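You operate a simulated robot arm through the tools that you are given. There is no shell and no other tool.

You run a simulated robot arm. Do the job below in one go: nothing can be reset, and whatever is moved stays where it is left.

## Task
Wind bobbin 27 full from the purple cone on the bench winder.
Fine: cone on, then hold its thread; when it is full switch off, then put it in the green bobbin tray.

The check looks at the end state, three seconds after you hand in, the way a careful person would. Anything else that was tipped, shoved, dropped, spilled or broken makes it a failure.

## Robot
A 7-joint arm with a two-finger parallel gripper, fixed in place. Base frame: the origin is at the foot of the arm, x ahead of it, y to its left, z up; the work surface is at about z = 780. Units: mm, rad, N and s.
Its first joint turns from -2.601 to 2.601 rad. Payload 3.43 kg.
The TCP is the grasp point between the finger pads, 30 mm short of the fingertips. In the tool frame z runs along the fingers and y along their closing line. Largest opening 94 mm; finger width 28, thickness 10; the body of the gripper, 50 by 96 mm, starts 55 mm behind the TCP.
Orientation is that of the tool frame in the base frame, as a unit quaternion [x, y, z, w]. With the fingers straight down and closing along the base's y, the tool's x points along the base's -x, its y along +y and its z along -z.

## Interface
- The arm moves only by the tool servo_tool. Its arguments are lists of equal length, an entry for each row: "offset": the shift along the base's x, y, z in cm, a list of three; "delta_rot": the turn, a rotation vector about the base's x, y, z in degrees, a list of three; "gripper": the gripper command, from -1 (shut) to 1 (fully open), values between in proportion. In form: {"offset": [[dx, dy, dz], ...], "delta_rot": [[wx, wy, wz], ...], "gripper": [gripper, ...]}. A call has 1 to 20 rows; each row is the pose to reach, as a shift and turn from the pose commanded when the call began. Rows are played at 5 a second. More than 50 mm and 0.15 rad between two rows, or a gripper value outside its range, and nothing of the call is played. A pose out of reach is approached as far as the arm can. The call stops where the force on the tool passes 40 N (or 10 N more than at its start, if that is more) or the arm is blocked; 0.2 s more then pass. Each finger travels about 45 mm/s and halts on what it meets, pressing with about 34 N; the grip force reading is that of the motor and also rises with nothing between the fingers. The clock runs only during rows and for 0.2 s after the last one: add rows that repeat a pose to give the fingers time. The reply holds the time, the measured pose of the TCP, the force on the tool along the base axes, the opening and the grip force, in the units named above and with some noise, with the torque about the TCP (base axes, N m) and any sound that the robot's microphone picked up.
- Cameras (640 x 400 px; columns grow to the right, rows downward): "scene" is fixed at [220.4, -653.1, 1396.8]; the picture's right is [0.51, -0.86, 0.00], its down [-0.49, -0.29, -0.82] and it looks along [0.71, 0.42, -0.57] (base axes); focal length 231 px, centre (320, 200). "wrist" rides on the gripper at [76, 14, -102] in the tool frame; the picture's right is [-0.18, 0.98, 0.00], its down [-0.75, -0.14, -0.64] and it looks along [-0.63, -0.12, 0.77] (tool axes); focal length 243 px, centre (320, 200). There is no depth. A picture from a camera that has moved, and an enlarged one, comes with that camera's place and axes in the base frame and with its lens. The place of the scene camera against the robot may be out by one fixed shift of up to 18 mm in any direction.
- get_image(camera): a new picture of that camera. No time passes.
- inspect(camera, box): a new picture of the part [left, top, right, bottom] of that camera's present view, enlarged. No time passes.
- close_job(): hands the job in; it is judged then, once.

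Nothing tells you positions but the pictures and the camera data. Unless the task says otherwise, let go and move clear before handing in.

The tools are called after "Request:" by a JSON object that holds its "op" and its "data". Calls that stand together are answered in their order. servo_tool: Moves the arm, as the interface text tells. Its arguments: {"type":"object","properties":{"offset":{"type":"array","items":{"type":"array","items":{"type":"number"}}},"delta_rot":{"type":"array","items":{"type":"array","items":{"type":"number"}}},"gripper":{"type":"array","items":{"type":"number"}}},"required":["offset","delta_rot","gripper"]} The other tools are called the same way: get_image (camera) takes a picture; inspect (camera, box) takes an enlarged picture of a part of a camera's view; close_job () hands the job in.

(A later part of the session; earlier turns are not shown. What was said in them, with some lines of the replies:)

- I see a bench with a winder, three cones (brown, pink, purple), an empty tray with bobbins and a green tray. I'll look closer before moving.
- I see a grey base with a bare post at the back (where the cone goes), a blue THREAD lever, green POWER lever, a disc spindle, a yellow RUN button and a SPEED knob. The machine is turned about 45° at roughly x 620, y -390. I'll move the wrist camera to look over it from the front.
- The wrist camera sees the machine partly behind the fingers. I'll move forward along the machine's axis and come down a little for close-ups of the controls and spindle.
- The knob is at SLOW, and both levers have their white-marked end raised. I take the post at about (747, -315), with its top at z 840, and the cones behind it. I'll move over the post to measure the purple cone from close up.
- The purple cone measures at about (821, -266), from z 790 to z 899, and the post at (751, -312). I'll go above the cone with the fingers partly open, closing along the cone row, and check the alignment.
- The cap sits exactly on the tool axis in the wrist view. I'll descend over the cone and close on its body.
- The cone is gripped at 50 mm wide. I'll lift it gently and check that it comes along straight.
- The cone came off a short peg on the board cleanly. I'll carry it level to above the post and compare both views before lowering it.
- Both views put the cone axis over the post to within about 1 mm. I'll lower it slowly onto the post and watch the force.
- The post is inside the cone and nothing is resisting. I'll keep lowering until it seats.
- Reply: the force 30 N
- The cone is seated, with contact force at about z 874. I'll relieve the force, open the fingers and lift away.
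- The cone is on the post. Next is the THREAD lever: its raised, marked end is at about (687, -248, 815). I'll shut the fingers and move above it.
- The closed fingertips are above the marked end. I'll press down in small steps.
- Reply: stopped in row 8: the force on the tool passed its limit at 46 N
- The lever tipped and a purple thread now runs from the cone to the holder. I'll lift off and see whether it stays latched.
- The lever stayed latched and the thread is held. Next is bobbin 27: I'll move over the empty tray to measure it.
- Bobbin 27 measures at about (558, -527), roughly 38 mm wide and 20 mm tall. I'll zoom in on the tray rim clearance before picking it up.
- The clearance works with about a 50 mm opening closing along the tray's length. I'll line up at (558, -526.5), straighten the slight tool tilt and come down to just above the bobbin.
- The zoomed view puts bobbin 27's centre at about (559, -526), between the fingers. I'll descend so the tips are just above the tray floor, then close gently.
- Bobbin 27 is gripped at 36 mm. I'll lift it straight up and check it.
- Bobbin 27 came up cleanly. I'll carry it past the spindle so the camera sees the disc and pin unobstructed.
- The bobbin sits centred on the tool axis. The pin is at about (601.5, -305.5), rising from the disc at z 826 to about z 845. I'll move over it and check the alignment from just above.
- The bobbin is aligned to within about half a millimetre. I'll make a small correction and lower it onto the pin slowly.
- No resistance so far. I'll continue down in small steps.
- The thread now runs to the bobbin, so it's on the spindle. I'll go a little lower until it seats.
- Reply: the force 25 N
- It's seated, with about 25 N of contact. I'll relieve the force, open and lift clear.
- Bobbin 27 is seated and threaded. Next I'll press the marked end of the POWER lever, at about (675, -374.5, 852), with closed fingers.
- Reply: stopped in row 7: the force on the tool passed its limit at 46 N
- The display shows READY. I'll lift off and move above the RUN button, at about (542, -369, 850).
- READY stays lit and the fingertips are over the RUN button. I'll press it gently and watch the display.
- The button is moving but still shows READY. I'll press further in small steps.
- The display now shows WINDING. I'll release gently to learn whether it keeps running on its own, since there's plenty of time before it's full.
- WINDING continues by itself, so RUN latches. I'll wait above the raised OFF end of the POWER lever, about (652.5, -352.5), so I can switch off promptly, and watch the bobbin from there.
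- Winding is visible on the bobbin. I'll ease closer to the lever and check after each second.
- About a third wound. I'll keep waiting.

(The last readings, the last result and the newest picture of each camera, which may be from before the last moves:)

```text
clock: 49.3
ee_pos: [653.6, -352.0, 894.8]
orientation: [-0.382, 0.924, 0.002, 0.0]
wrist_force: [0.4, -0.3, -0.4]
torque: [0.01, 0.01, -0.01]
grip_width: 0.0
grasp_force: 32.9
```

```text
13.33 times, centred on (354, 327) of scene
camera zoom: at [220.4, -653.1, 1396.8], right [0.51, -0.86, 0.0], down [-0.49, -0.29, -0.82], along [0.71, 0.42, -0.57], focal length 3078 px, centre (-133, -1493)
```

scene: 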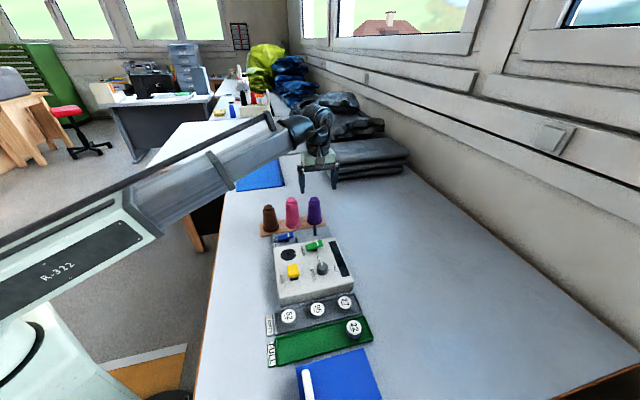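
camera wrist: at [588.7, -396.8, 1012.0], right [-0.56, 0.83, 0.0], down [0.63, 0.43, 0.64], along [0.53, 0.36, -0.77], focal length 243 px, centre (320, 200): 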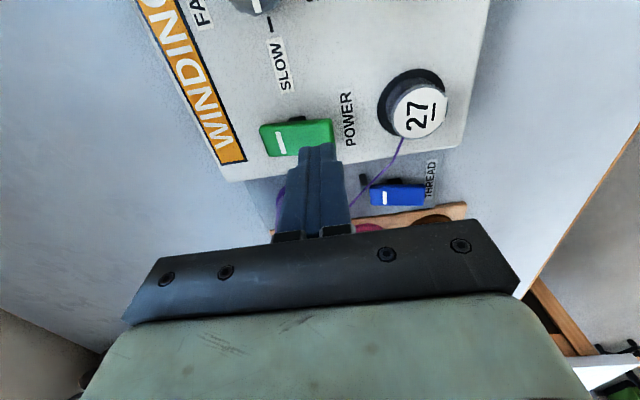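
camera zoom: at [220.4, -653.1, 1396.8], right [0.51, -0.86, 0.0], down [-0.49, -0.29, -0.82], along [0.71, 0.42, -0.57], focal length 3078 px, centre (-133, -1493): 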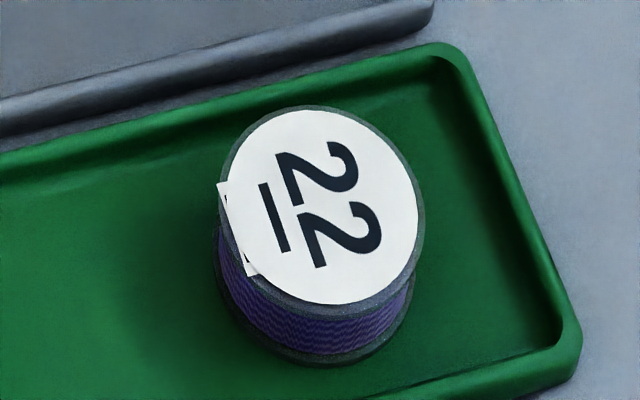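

Request:
{"op": "servo_tool", "data": {"offset": [[0, 0, 0], [0, 0, 0], [0, 0, 0]], "delta_rot": [[0, 0, 0], [0, 0, 0], [0, 0, 0]], "gripper": [-1, -1, -1]}}

Request:
{"op": "inspect", "data": {"camera": "scene", "box": [276, 236, 300, 262]}}

Request:
{"op": "inspect", "data": {"camera": "scene", "box": [260, 215, 360, 290]}}

```text
clock: 50.1
ee_pos: [652.7, -353.1, 895.0]
orientation: [-0.382, 0.924, 0.002, 0.0]
wrist_force: [-0.6, -0.8, -1.0]
torque: [-0.02, 0.0, -0.03]
grip_width: 0.1
grasp_force: 33.0
```

```text
15.38 times, centred on (288, 249) of scene
camera zoom: at [220.4, -653.1, 1396.8], right [0.51, -0.86, 0.0], down [-0.49, -0.29, -0.82], along [0.71, 0.42, -0.57], focal length 3552 px, centre (812, -554)
```

zoom: 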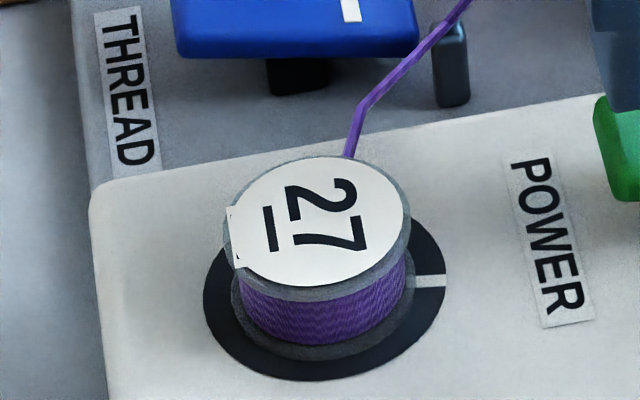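

```text
5.33 times, centred on (310, 252) of scene
camera zoom: at [220.4, -653.1, 1396.8], right [0.51, -0.86, 0.0], down [-0.49, -0.29, -0.82], along [0.71, 0.42, -0.57], focal length 1231 px, centre (373, -80)
```

zoom: 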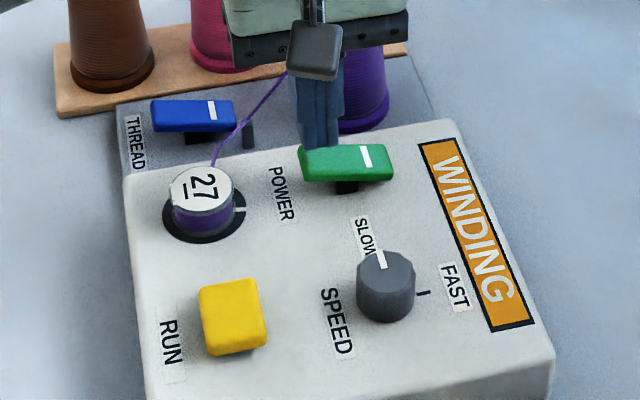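

Request:
{"op": "servo_tool", "data": {"offset": [[0, 0, 0], [0, 0, 0], [0, 0, 0]], "delta_rot": [[0, 0, 0], [0, 0, 0], [0, 0, 0]], "gripper": [-1, -1, -1]}}

Request:
{"op": "inspect", "data": {"camera": "scene", "box": [276, 236, 300, 262]}}

Request:
{"op": "inspect", "data": {"camera": "scene", "box": [260, 215, 360, 290]}}

```text
clock: 50.9
ee_pos: [653.2, -353.0, 894.5]
orientation: [-0.383, 0.924, 0.001, 0.001]
wrist_force: [0.7, 0.1, -0.2]
torque: [0.02, 0.01, -0.02]
grip_width: 0.2
grasp_force: 33.2
```

```text
15.38 times, centred on (288, 249) of scene
camera zoom: at [220.4, -653.1, 1396.8], right [0.51, -0.86, 0.0], down [-0.49, -0.29, -0.82], along [0.71, 0.42, -0.57], focal length 3552 px, centre (812, -554)
```

zoom: 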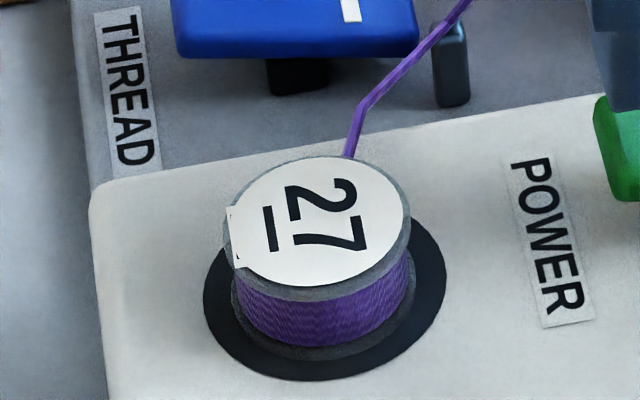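

```text
5.33 times, centred on (310, 252) of scene
camera zoom: at [220.4, -653.1, 1396.8], right [0.51, -0.86, 0.0], down [-0.49, -0.29, -0.82], along [0.71, 0.42, -0.57], focal length 1231 px, centre (373, -80)
```

zoom: 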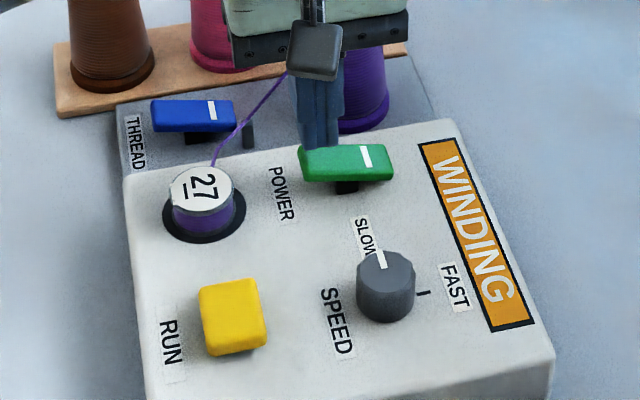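

Request:
{"op": "servo_tool", "data": {"offset": [[0, 0, 0], [0, 0, 0]], "delta_rot": [[0, 0, 0], [0, 0, 0]], "gripper": [-1, -1]}}

Request:
{"op": "inspect", "data": {"camera": "scene", "box": [276, 236, 300, 262]}}

Request:
{"op": "inspect", "data": {"camera": "scene", "box": [260, 215, 360, 290]}}

```text
clock: 51.5
ee_pos: [652.8, -353.3, 895.4]
orientation: [-0.383, 0.924, 0.001, 0.001]
wrist_force: [-0.3, 0.5, 0.9]
torque: [0.01, -0.03, -0.02]
grip_width: 0.0
grasp_force: 33.2
```

```text
15.38 times, centred on (288, 249) of scene
camera zoom: at [220.4, -653.1, 1396.8], right [0.51, -0.86, 0.0], down [-0.49, -0.29, -0.82], along [0.71, 0.42, -0.57], focal length 3552 px, centre (812, -554)
```

zoom: 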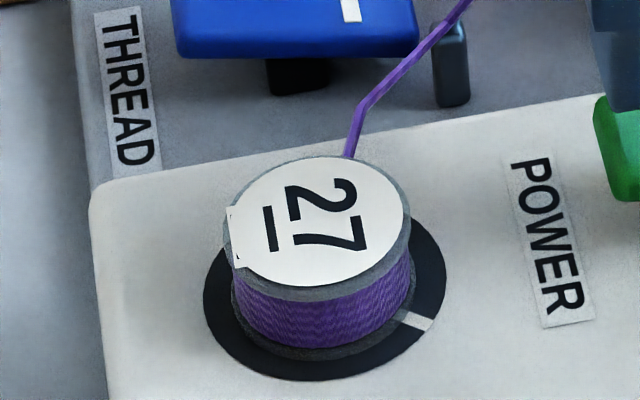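

```text
5.33 times, centred on (310, 252) of scene
camera zoom: at [220.4, -653.1, 1396.8], right [0.51, -0.86, 0.0], down [-0.49, -0.29, -0.82], along [0.71, 0.42, -0.57], focal length 1231 px, centre (373, -80)
```

zoom: 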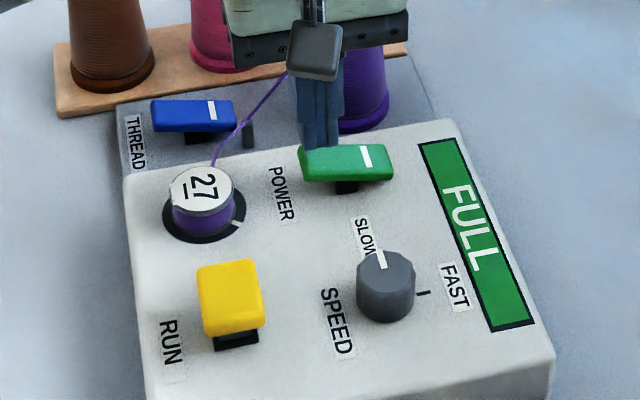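

The display shows FULL and RUN has popped back up. I'll press the raised OFF end of the POWER lever now.

Request:
{"op": "servo_tool", "data": {"offset": [[0, 0, -0.8], [0, 0, -1.2], [0, 0, -1.5], [0, 0, -1.8], [0, 0, -2.1], [0, 0, -2.3]], "delta_rot": [[0, 0, 0], [0, 0, 0], [0, 0, 0], [0, 0, 0], [0, 0, 0], [0, 0, 0]], "gripper": [-1, -1, -1, -1, -1, -1]}}

Request:
{"op": "inspect", "data": {"camera": "scene", "box": [260, 215, 360, 290]}}

```text
clock: 52.9
ee_pos: [651.9, -351.5, 874.2]
orientation: [-0.382, 0.924, 0.0, -0.001]
wrist_force: [-7.8, 11.6, 35.9]
torque: [0.06, 0.05, 0.04]
grip_width: 0.0
grasp_force: 32.8
```

```text
5.33 times, centred on (310, 252) of scene
camera zoom: at [220.4, -653.1, 1396.8], right [0.51, -0.86, 0.0], down [-0.49, -0.29, -0.82], along [0.71, 0.42, -0.57], focal length 1231 px, centre (373, -80)
```

zoom: 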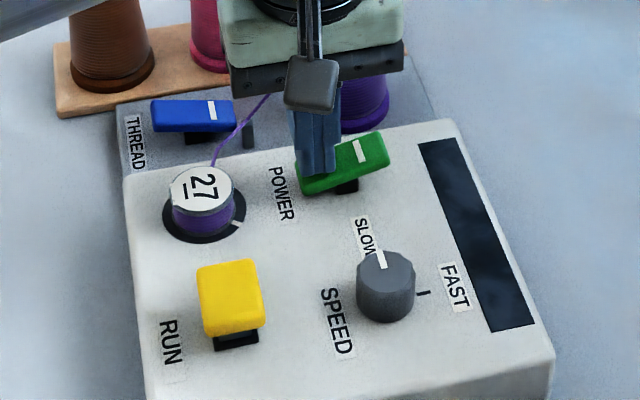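

The power is off. I'll lift, open the fingers and return above the full bobbin.

Request:
{"op": "servo_tool", "data": {"offset": [[0, 0, 2], [0, 0, 5], [-1.3, 1.15, 7.6], [-2.6, 2.3, 7.6], [-4, 3.5, 7.6], [-5.28, 4.63, 7.6], [-5.28, 4.63, 5], [-5.28, 4.63, 4]], "delta_rot": [[0, 0, 0], [0, 0, 0], [0, 0, 0], [0, 0, 0], [0, 0, 0], [0, 0, 0], [0, 0, 0], [0, 0, 0]], "gripper": [-1, -1, -0.6, -0.3, 0, 0.07, 0.07, 0.07]}}

Request:
{"op": "inspect", "data": {"camera": "wrist", "box": [240, 80, 400, 180]}}

Request:
{"op": "inspect", "data": {"camera": "scene", "box": [260, 215, 360, 290]}}

```text
clock: 54.7
ee_pos: [600.6, -305.8, 911.8]
orientation: [-0.382, 0.924, 0.001, 0.001]
wrist_force: [-0.9, 0.2, 1.0]
torque: [-0.05, -0.03, 0.02]
grip_width: 50.2
grasp_force: 0.2
```

```text
4.00 times, centred on (320, 130) of wrist
camera zoom: at [537.3, -350.0, 1015.3], right [-0.56, 0.83, 0.0], down [0.63, 0.43, 0.64], along [0.53, 0.36, -0.77], focal length 970 px, centre (320, 480)
```

zoom: 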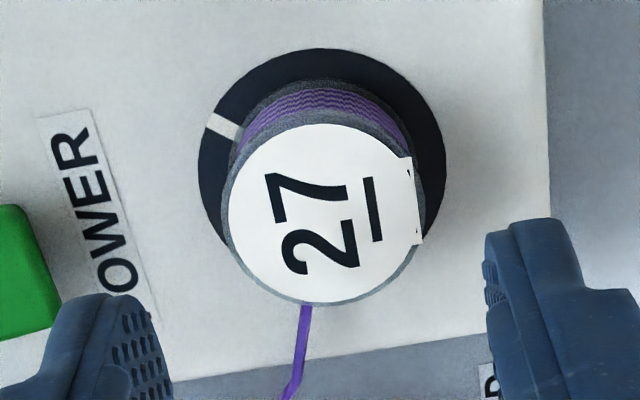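

```text
5.33 times, centred on (310, 252) of scene
camera zoom: at [220.4, -653.1, 1396.8], right [0.51, -0.86, 0.0], down [-0.49, -0.29, -0.82], along [0.71, 0.42, -0.57], focal length 1231 px, centre (373, -80)
```

zoom: 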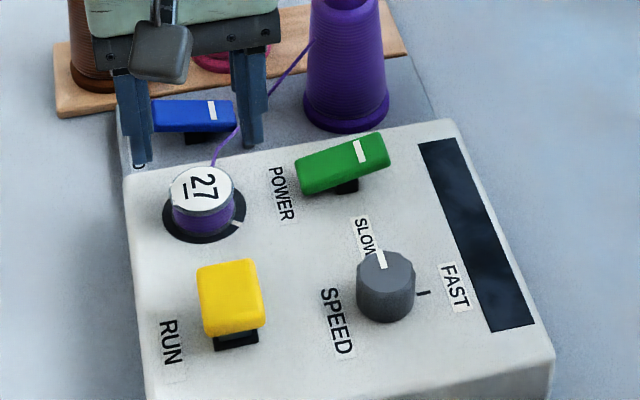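

The fingers straddle the bobbin and the thread leaves from its back side, away from both fingers. I'll descend, grip and lift it straight off.

Request:
{"op": "servo_tool", "data": {"offset": [[0, 0, -2], [0, 0, -3.5], [0, 0, -4.6], [0, 0, -5.1], [0, 0, -5.1], [0, 0, -5.1], [0, 0, -5.1], [0, 0, -5.1]], "delta_rot": [[0, 0, 0], [0, 0, 0], [0, 0, 0], [0, 0, 0], [0, 0, 0], [0, 0, 0], [0, 0, 0], [0, 0, 0]], "gripper": [0.07, 0.07, 0.07, 0.07, -0.1, -0.3, -0.4, -0.4]}}

Request:
{"op": "servo_tool", "data": {"offset": [[0, 0, 0.4], [0, 0, 1], [0, 0, 1.8], [0, 0, 3], [0, 0, 5], [0, 0, 7]], "delta_rot": [[0, 0, 0], [0, 0, 0], [0, 0, 0], [0, 0, 0], [0, 0, 0], [0, 0, 0]], "gripper": [-0.4, -0.4, -0.4, -0.4, -0.4, -0.4]}}

Request:
{"op": "inspect", "data": {"camera": "wrist", "box": [224, 80, 416, 200]}}

Request:
{"op": "inspect", "data": {"camera": "scene", "box": [250, 195, 370, 285]}}

```text
clock: 56.5
ee_pos: [599.8, -307.1, 861.7]
orientation: [-0.382, 0.924, 0.001, 0.0]
wrist_force: [-0.1, 0.8, 0.6]
torque: [-0.03, 0.0, 0.01]
grip_width: 36.3
grasp_force: 33.7
```

```text
clock: 57.9
ee_pos: [599.9, -307.3, 931.6]
orientation: [-0.383, 0.924, 0.001, 0.001]
wrist_force: [0.2, 0.0, -0.3]
torque: [-0.02, 0.0, 0.02]
grip_width: 36.0
grasp_force: 34.2
```

```text
3.33 times, centred on (320, 140) of wrist
camera zoom: at [536.9, -350.7, 1034.6], right [-0.56, 0.83, 0.0], down [0.63, 0.43, 0.64], along [0.53, 0.36, -0.77], focal length 809 px, centre (320, 400)
```

zoom: 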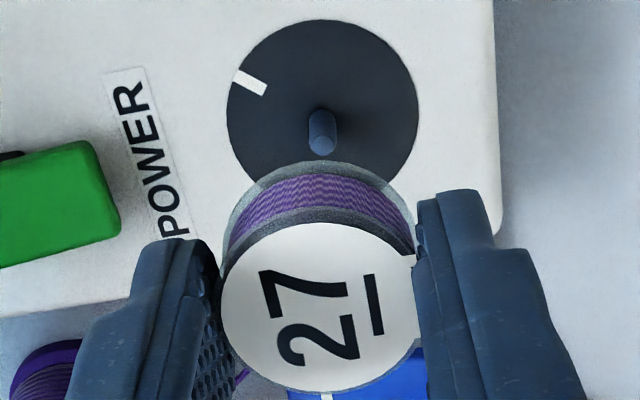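

```text
4.44 times, centred on (310, 240) of scene
camera zoom: at [220.4, -653.1, 1396.8], right [0.51, -0.86, 0.0], down [-0.49, -0.29, -0.82], along [0.71, 0.42, -0.57], focal length 1026 px, centre (364, 22)
```

zoom: 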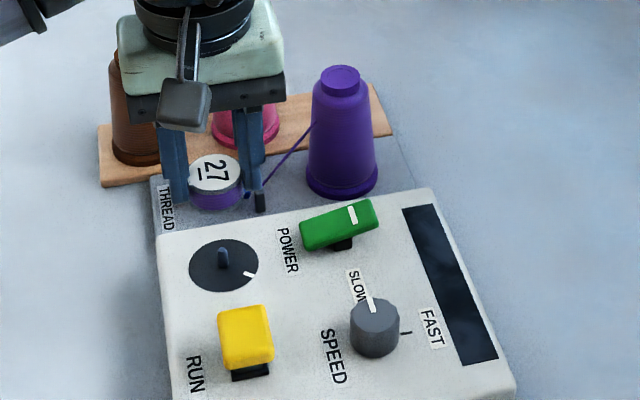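

The bobbin came off full, and the spindle pin and thread are clear. I'll carry it over the middle of the green tray, left of bobbin 22, and check the spot.

Request:
{"op": "servo_tool", "data": {"offset": [[-1.8, -2.7, 0.5], [-3.6, -5.3, 0.5], [-5.4, -8, 0.5], [-7.2, -10.6, 0.5], [-9, -13.3, 0.5], [-10.8, -16, 0.5], [-12.6, -18.6, 0.5], [-14.4, -21.3, 0.5]], "delta_rot": [[0, 0, 0], [0, 0, 0], [0, 0, 0], [0, 0, 0], [0, 0, 0], [0, 0, 0], [0, 0, 0], [0, 0, 0]], "gripper": [-0.4, -0.4, -0.4, -0.4, -0.4, -0.4, -0.4, -0.4]}}

Request:
{"op": "get_image", "data": {"camera": "wrist"}}

Request:
{"op": "inspect", "data": {"camera": "wrist", "box": [208, 60, 432, 200]}}

Request:
{"op": "inspect", "data": {"camera": "scene", "box": [250, 270, 410, 370]}}

```text
clock: 59.7
ee_pos: [456.3, -518.6, 935.2]
orientation: [-0.383, 0.924, 0.002, 0.0]
wrist_force: [0.1, 0.4, -0.5]
torque: [0.01, 0.0, -0.05]
grip_width: 36.4
grasp_force: 33.9
```

```text
taken
camera wrist: at [392.7, -563.0, 1039.0], right [-0.56, 0.83, 0.0], down [0.63, 0.43, 0.64], along [0.53, 0.36, -0.77], focal length 243 px, centre (320, 200)
```

wrist: 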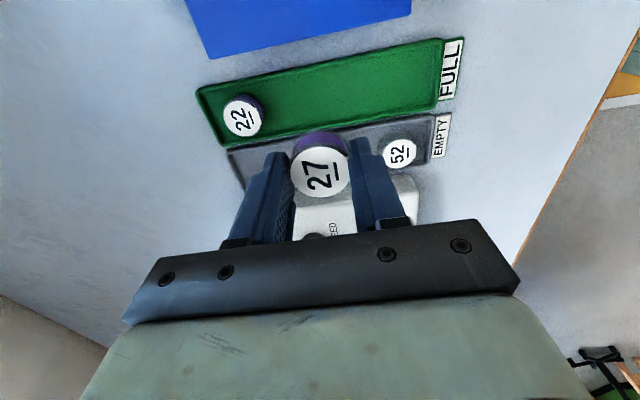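

```text
2.86 times, centred on (320, 130) of wrist
camera zoom: at [392.7, -563.0, 1039.0], right [-0.56, 0.83, 0.0], down [0.63, 0.43, 0.64], along [0.53, 0.36, -0.77], focal length 693 px, centre (320, 400)
```

zoom: 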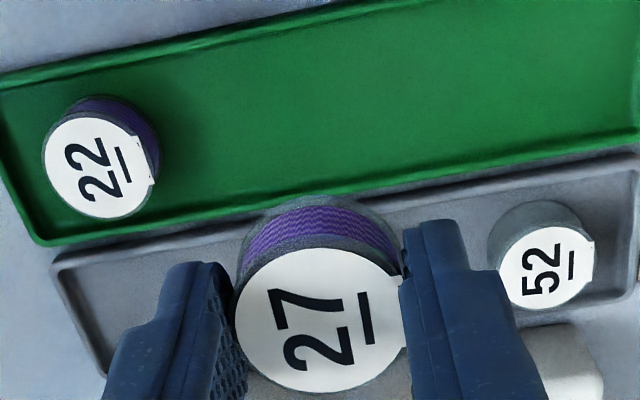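

```text
4.00 times, centred on (330, 320) of scene
camera zoom: at [220.4, -653.1, 1396.8], right [0.51, -0.86, 0.0], down [-0.49, -0.29, -0.82], along [0.71, 0.42, -0.57], focal length 923 px, centre (280, -280)
```

zoom: 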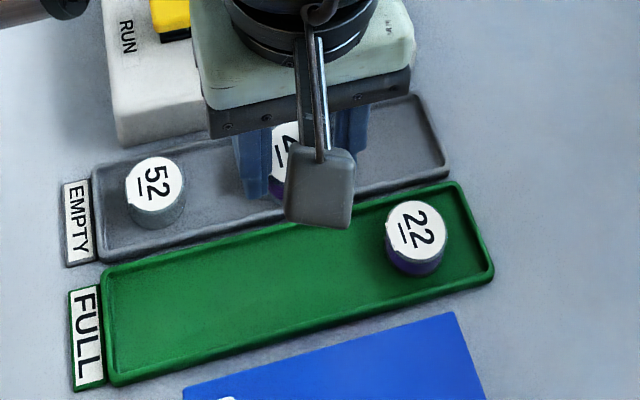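

The tool is right over the tray's centre line, with bobbin 22 about 77 mm away. I'll lower to just above the tray floor, then feel for contact.

Request:
{"op": "servo_tool", "data": {"offset": [[0, 0, -3], [0, 0, -6], [0, 0, -8.5], [0, 0, -10], [0, 0, -10.8]], "delta_rot": [[0, 0, 0], [0, 0, 0], [0, 0, 0], [0, 0, 0], [0, 0, 0]], "gripper": [-0.4, -0.4, -0.4, -0.4, -0.4]}}

Request:
{"op": "get_image", "data": {"camera": "wrist"}}

Request:
{"op": "inspect", "data": {"camera": "scene", "box": [250, 270, 410, 370]}}

```text
clock: 60.9
ee_pos: [455.4, -519.8, 827.1]
orientation: [-0.383, 0.924, 0.001, 0.0]
wrist_force: [1.3, -0.1, -0.2]
torque: [0.01, 0.0, -0.02]
grip_width: 36.3
grasp_force: 34.5
```

```text
taken
camera wrist: at [392.8, -562.8, 930.8], right [-0.56, 0.83, 0.0], down [0.63, 0.43, 0.64], along [0.53, 0.36, -0.77], focal length 243 px, centre (320, 200)
```

wrist: 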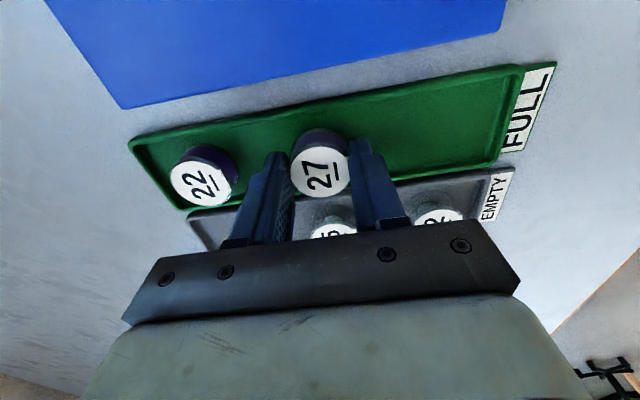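

```text
4.00 times, centred on (330, 320) of scene
camera zoom: at [220.4, -653.1, 1396.8], right [0.51, -0.86, 0.0], down [-0.49, -0.29, -0.82], along [0.71, 0.42, -0.57], focal length 923 px, centre (280, -280)
```

zoom: 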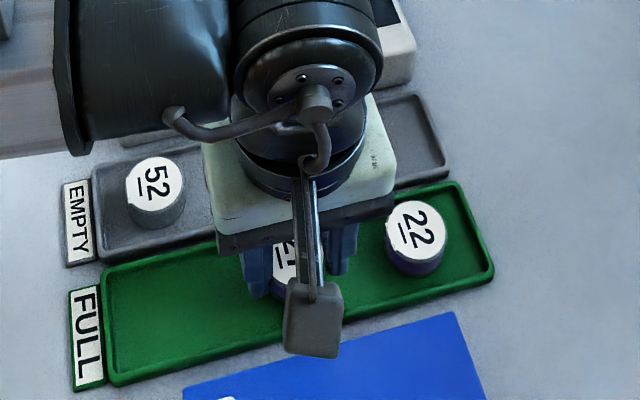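

Bobbin 27 is inside the tray next to 22. I'll lower the last few millimetres slowly.

Request:
{"op": "servo_tool", "data": {"offset": [[0, 0, -0.2], [0, 0, -0.4], [0, 0, -0.5], [0, 0, -0.6]], "delta_rot": [[0, 0, 0], [0, 0, 0], [0, 0, 0], [0, 0, 0]], "gripper": [-0.4, -0.4, -0.4, -0.4]}}

```text
clock: 61.9
ee_pos: [457.4, -519.7, 822.0]
orientation: [-0.383, 0.924, 0.002, 0.0]
wrist_force: [0.1, 0.2, 0.8]
torque: [0.0, -0.02, -0.06]
grip_width: 36.2
grasp_force: 34.0
```

No contact yet at z 822. I'll go down another 1–2 mm.

Request:
{"op": "servo_tool", "data": {"offset": [[0, 0, -0.1], [0, 0, -0.15], [0, 0, -0.2]], "delta_rot": [[0, 0, 0], [0, 0, 0], [0, 0, 0]], "gripper": [-0.4, -0.4, -0.4]}}

```text
clock: 62.7
ee_pos: [456.7, -519.1, 819.1]
orientation: [-0.383, 0.924, 0.001, 0.001]
wrist_force: [-0.5, 0.1, 4.5]
torque: [0.0, -0.03, -0.02]
grip_width: 36.4
grasp_force: 34.5
```

The force is rising (4.5 N), so the bobbin is resting on the tray floor. I'll open gently and lift straight up.

Request:
{"op": "servo_tool", "data": {"offset": [[0, 0, 0], [0, 0, 0], [0, 0, 0], [0, 0, 0], [0, 0, 0.8], [0, 0, 2.5], [0, 0, 5], [0, 0, 9], [0, 0, 13]], "delta_rot": [[0, 0, 0], [0, 0, 0], [0, 0, 0], [0, 0, 0], [0, 0, 0], [0, 0, 0], [0, 0, 0], [0, 0, 0], [0, 0, 0]], "gripper": [-0.2, -0.1, 0.0, 0.07, 0.07, 0.07, 0.07, 0.07, 0.07]}}

Request:
{"op": "get_image", "data": {"camera": "wrist"}}

Request:
{"op": "inspect", "data": {"camera": "scene", "box": [250, 270, 410, 370]}}

```text
clock: 64.7
ee_pos: [457.9, -519.0, 952.4]
orientation: [-0.383, 0.924, 0.002, 0.001]
wrist_force: [-1.4, 0.3, -0.7]
torque: [0.0, 0.04, 0.03]
grip_width: 50.5
grasp_force: 0.2
```

```text
taken
camera wrist: at [393.6, -563.0, 1054.9], right [-0.56, 0.83, 0.0], down [0.63, 0.43, 0.64], along [0.53, 0.36, -0.77], focal length 243 px, centre (320, 200)
```

wrist: 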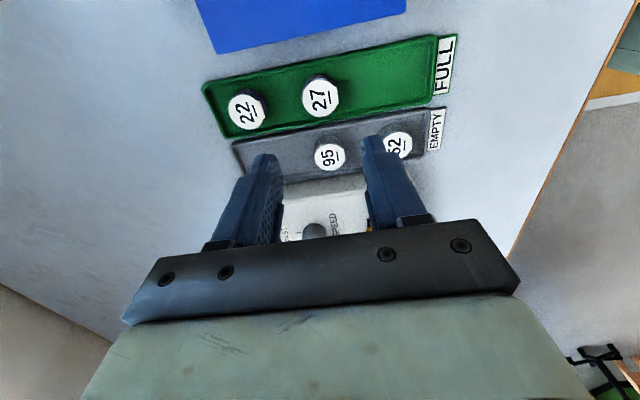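

```text
4.00 times, centred on (330, 320) of scene
camera zoom: at [220.4, -653.1, 1396.8], right [0.51, -0.86, 0.0], down [-0.49, -0.29, -0.82], along [0.71, 0.42, -0.57], focal length 923 px, centre (280, -280)
```

zoom: 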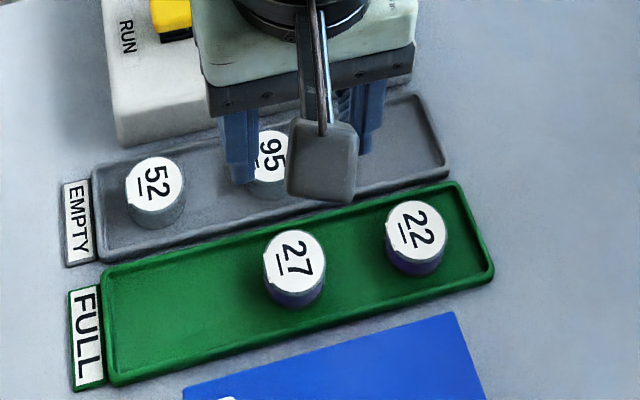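

Bobbin 27 stands upright in the green tray beside 22. I'll move the arm up and aside and do a final check of everything.

Request:
{"op": "servo_tool", "data": {"offset": [[0, 0, 4], [0, 0, 8], [3, -2, 12], [6, -4, 15], [9, -5, 17], [12, -6, 18], [15.5, -7, 18], [19, -8, 18], [22.5, -9, 18]], "delta_rot": [[0, 0, 0], [0, 0, 0], [0, 0, 0], [0, 0, 0], [0, 0, 0], [0, 0, 0], [0, 0, 0], [0, 0, 0], [0, 0, 0]], "gripper": [0.07, 0.07, 0.07, 0.07, 0.07, 0.07, 0.07, 0.07, 0.07]}}

Request:
{"op": "get_image", "data": {"camera": "scene"}}

Request:
{"op": "inspect", "data": {"camera": "scene", "box": [240, 185, 368, 285]}}

Request:
{"op": "inspect", "data": {"camera": "scene", "box": [250, 285, 410, 385]}}

```text
refused: row 3 steps farther than a row can; nothing moved
```

```text
taken
```

scene: 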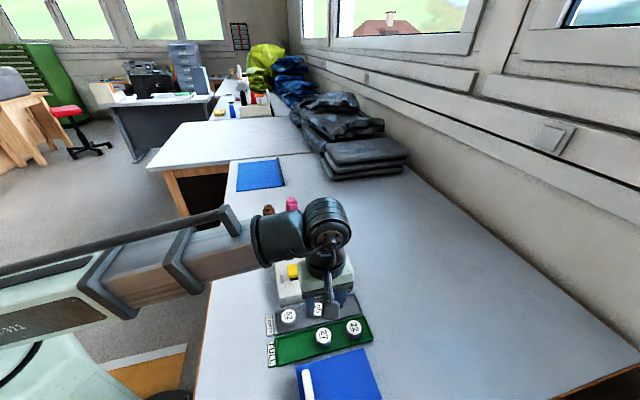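

```text
4.00 times, centred on (304, 235) of scene
camera zoom: at [220.4, -653.1, 1396.8], right [0.51, -0.86, 0.0], down [-0.49, -0.29, -0.82], along [0.71, 0.42, -0.57], focal length 923 px, centre (384, 60)
```

zoom: 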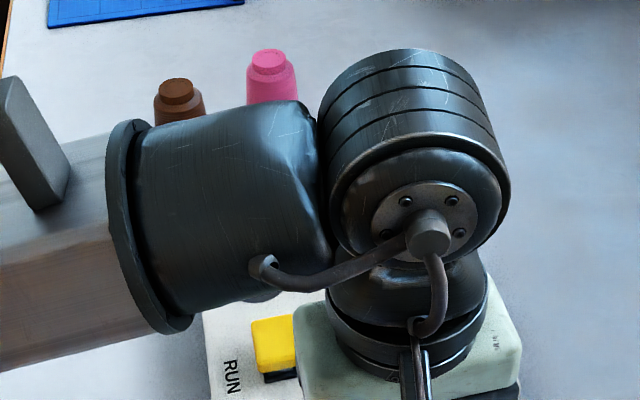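

```text
4.00 times, centred on (330, 335) of scene
camera zoom: at [220.4, -653.1, 1396.8], right [0.51, -0.86, 0.0], down [-0.49, -0.29, -0.82], along [0.71, 0.42, -0.57], focal length 923 px, centre (280, -340)
```

zoom: 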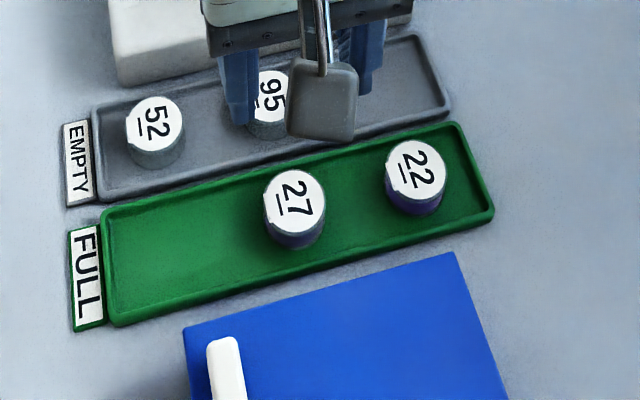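

That call was refused because one step was too large, so nothing moved. I'll repeat the retreat with smaller steps and then check again.

Request:
{"op": "servo_tool", "data": {"offset": [[0, 0, 3.5], [0, 0, 7], [0, 0, 10.5], [0, 0, 14], [3, -1.5, 16], [6, -3, 17], [9.5, -4, 18], [13, -5, 18], [16.5, -6, 18], [20, -7, 18], [23.5, -8, 18]], "delta_rot": [[0, 0, 0], [0, 0, 0], [0, 0, 0], [0, 0, 0], [0, 0, 0], [0, 0, 0], [0, 0, 0], [0, 0, 0], [0, 0, 0], [0, 0, 0], [0, 0, 0]], "gripper": [0.07, 0.07, 0.07, 0.07, 0.07, 0.07, 0.07, 0.07, 0.07, 0.07, 0.07]}}

Request:
{"op": "get_image", "data": {"camera": "scene"}}

Request:
{"op": "inspect", "data": {"camera": "scene", "box": [240, 185, 368, 285]}}

Request:
{"op": "inspect", "data": {"camera": "scene", "box": [250, 285, 410, 385]}}

```text
clock: 67.1
ee_pos: [692.1, -598.1, 1129.9]
orientation: [-0.382, 0.924, 0.002, 0.0]
wrist_force: [-1.1, -0.8, 0.9]
torque: [-0.03, -0.03, 0.0]
grip_width: 50.4
grasp_force: 0.0
```

```text
taken
```

scene: 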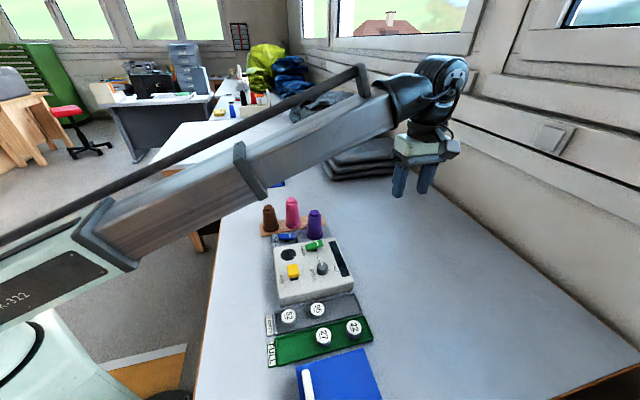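

```text
4.00 times, centred on (304, 235) of scene
camera zoom: at [220.4, -653.1, 1396.8], right [0.51, -0.86, 0.0], down [-0.49, -0.29, -0.82], along [0.71, 0.42, -0.57], focal length 923 px, centre (384, 60)
```

zoom: 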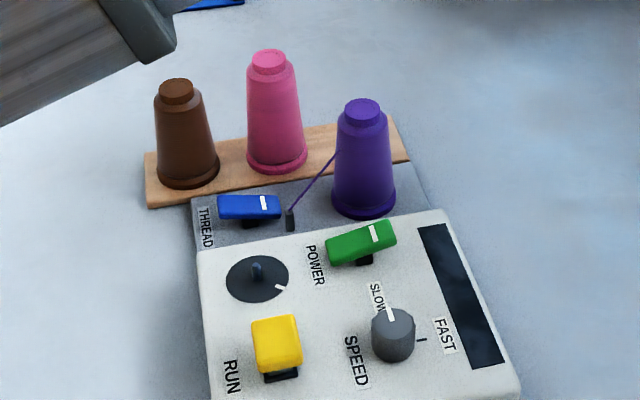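

```text
4.00 times, centred on (330, 335) of scene
camera zoom: at [220.4, -653.1, 1396.8], right [0.51, -0.86, 0.0], down [-0.49, -0.29, -0.82], along [0.71, 0.42, -0.57], focal length 923 px, centre (280, -340)
```

zoom: 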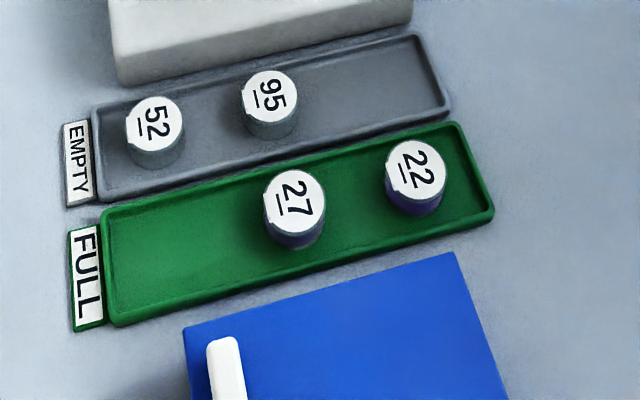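

Bobbin 27 is full of purple thread and upright in the green tray. The power is off, the purple cone is on the post with its thread held, and nothing else has moved. The arm is clear and the gripper is empty, so I'm handing in.

Request:
{"op": "close_job", "data": {}}

```text
The job is handed in.
```

Bobbin 27 is wound full from the purple cone and stands upright in the green tray, next to bobbin 22. I've handed the job in, but the reply gave no verdict.

- **Winding:** I put the cone on the post, held its thread with the THREAD lever and wound at SLOW, where the knob already was. The display went to FULL and RUN popped back up by itself.
- **Switch-off:** I pressed POWER off about a second after FULL, and the display went dark.
- **Left as is:** The purple cone is still on the post and the THREAD lever is still holding its thread, since you didn't ask for either to be undone.
- **Everything else:** In the last pictures, nothing else on the bench had been moved or knocked over. The gripper is empty and the arm is clear.
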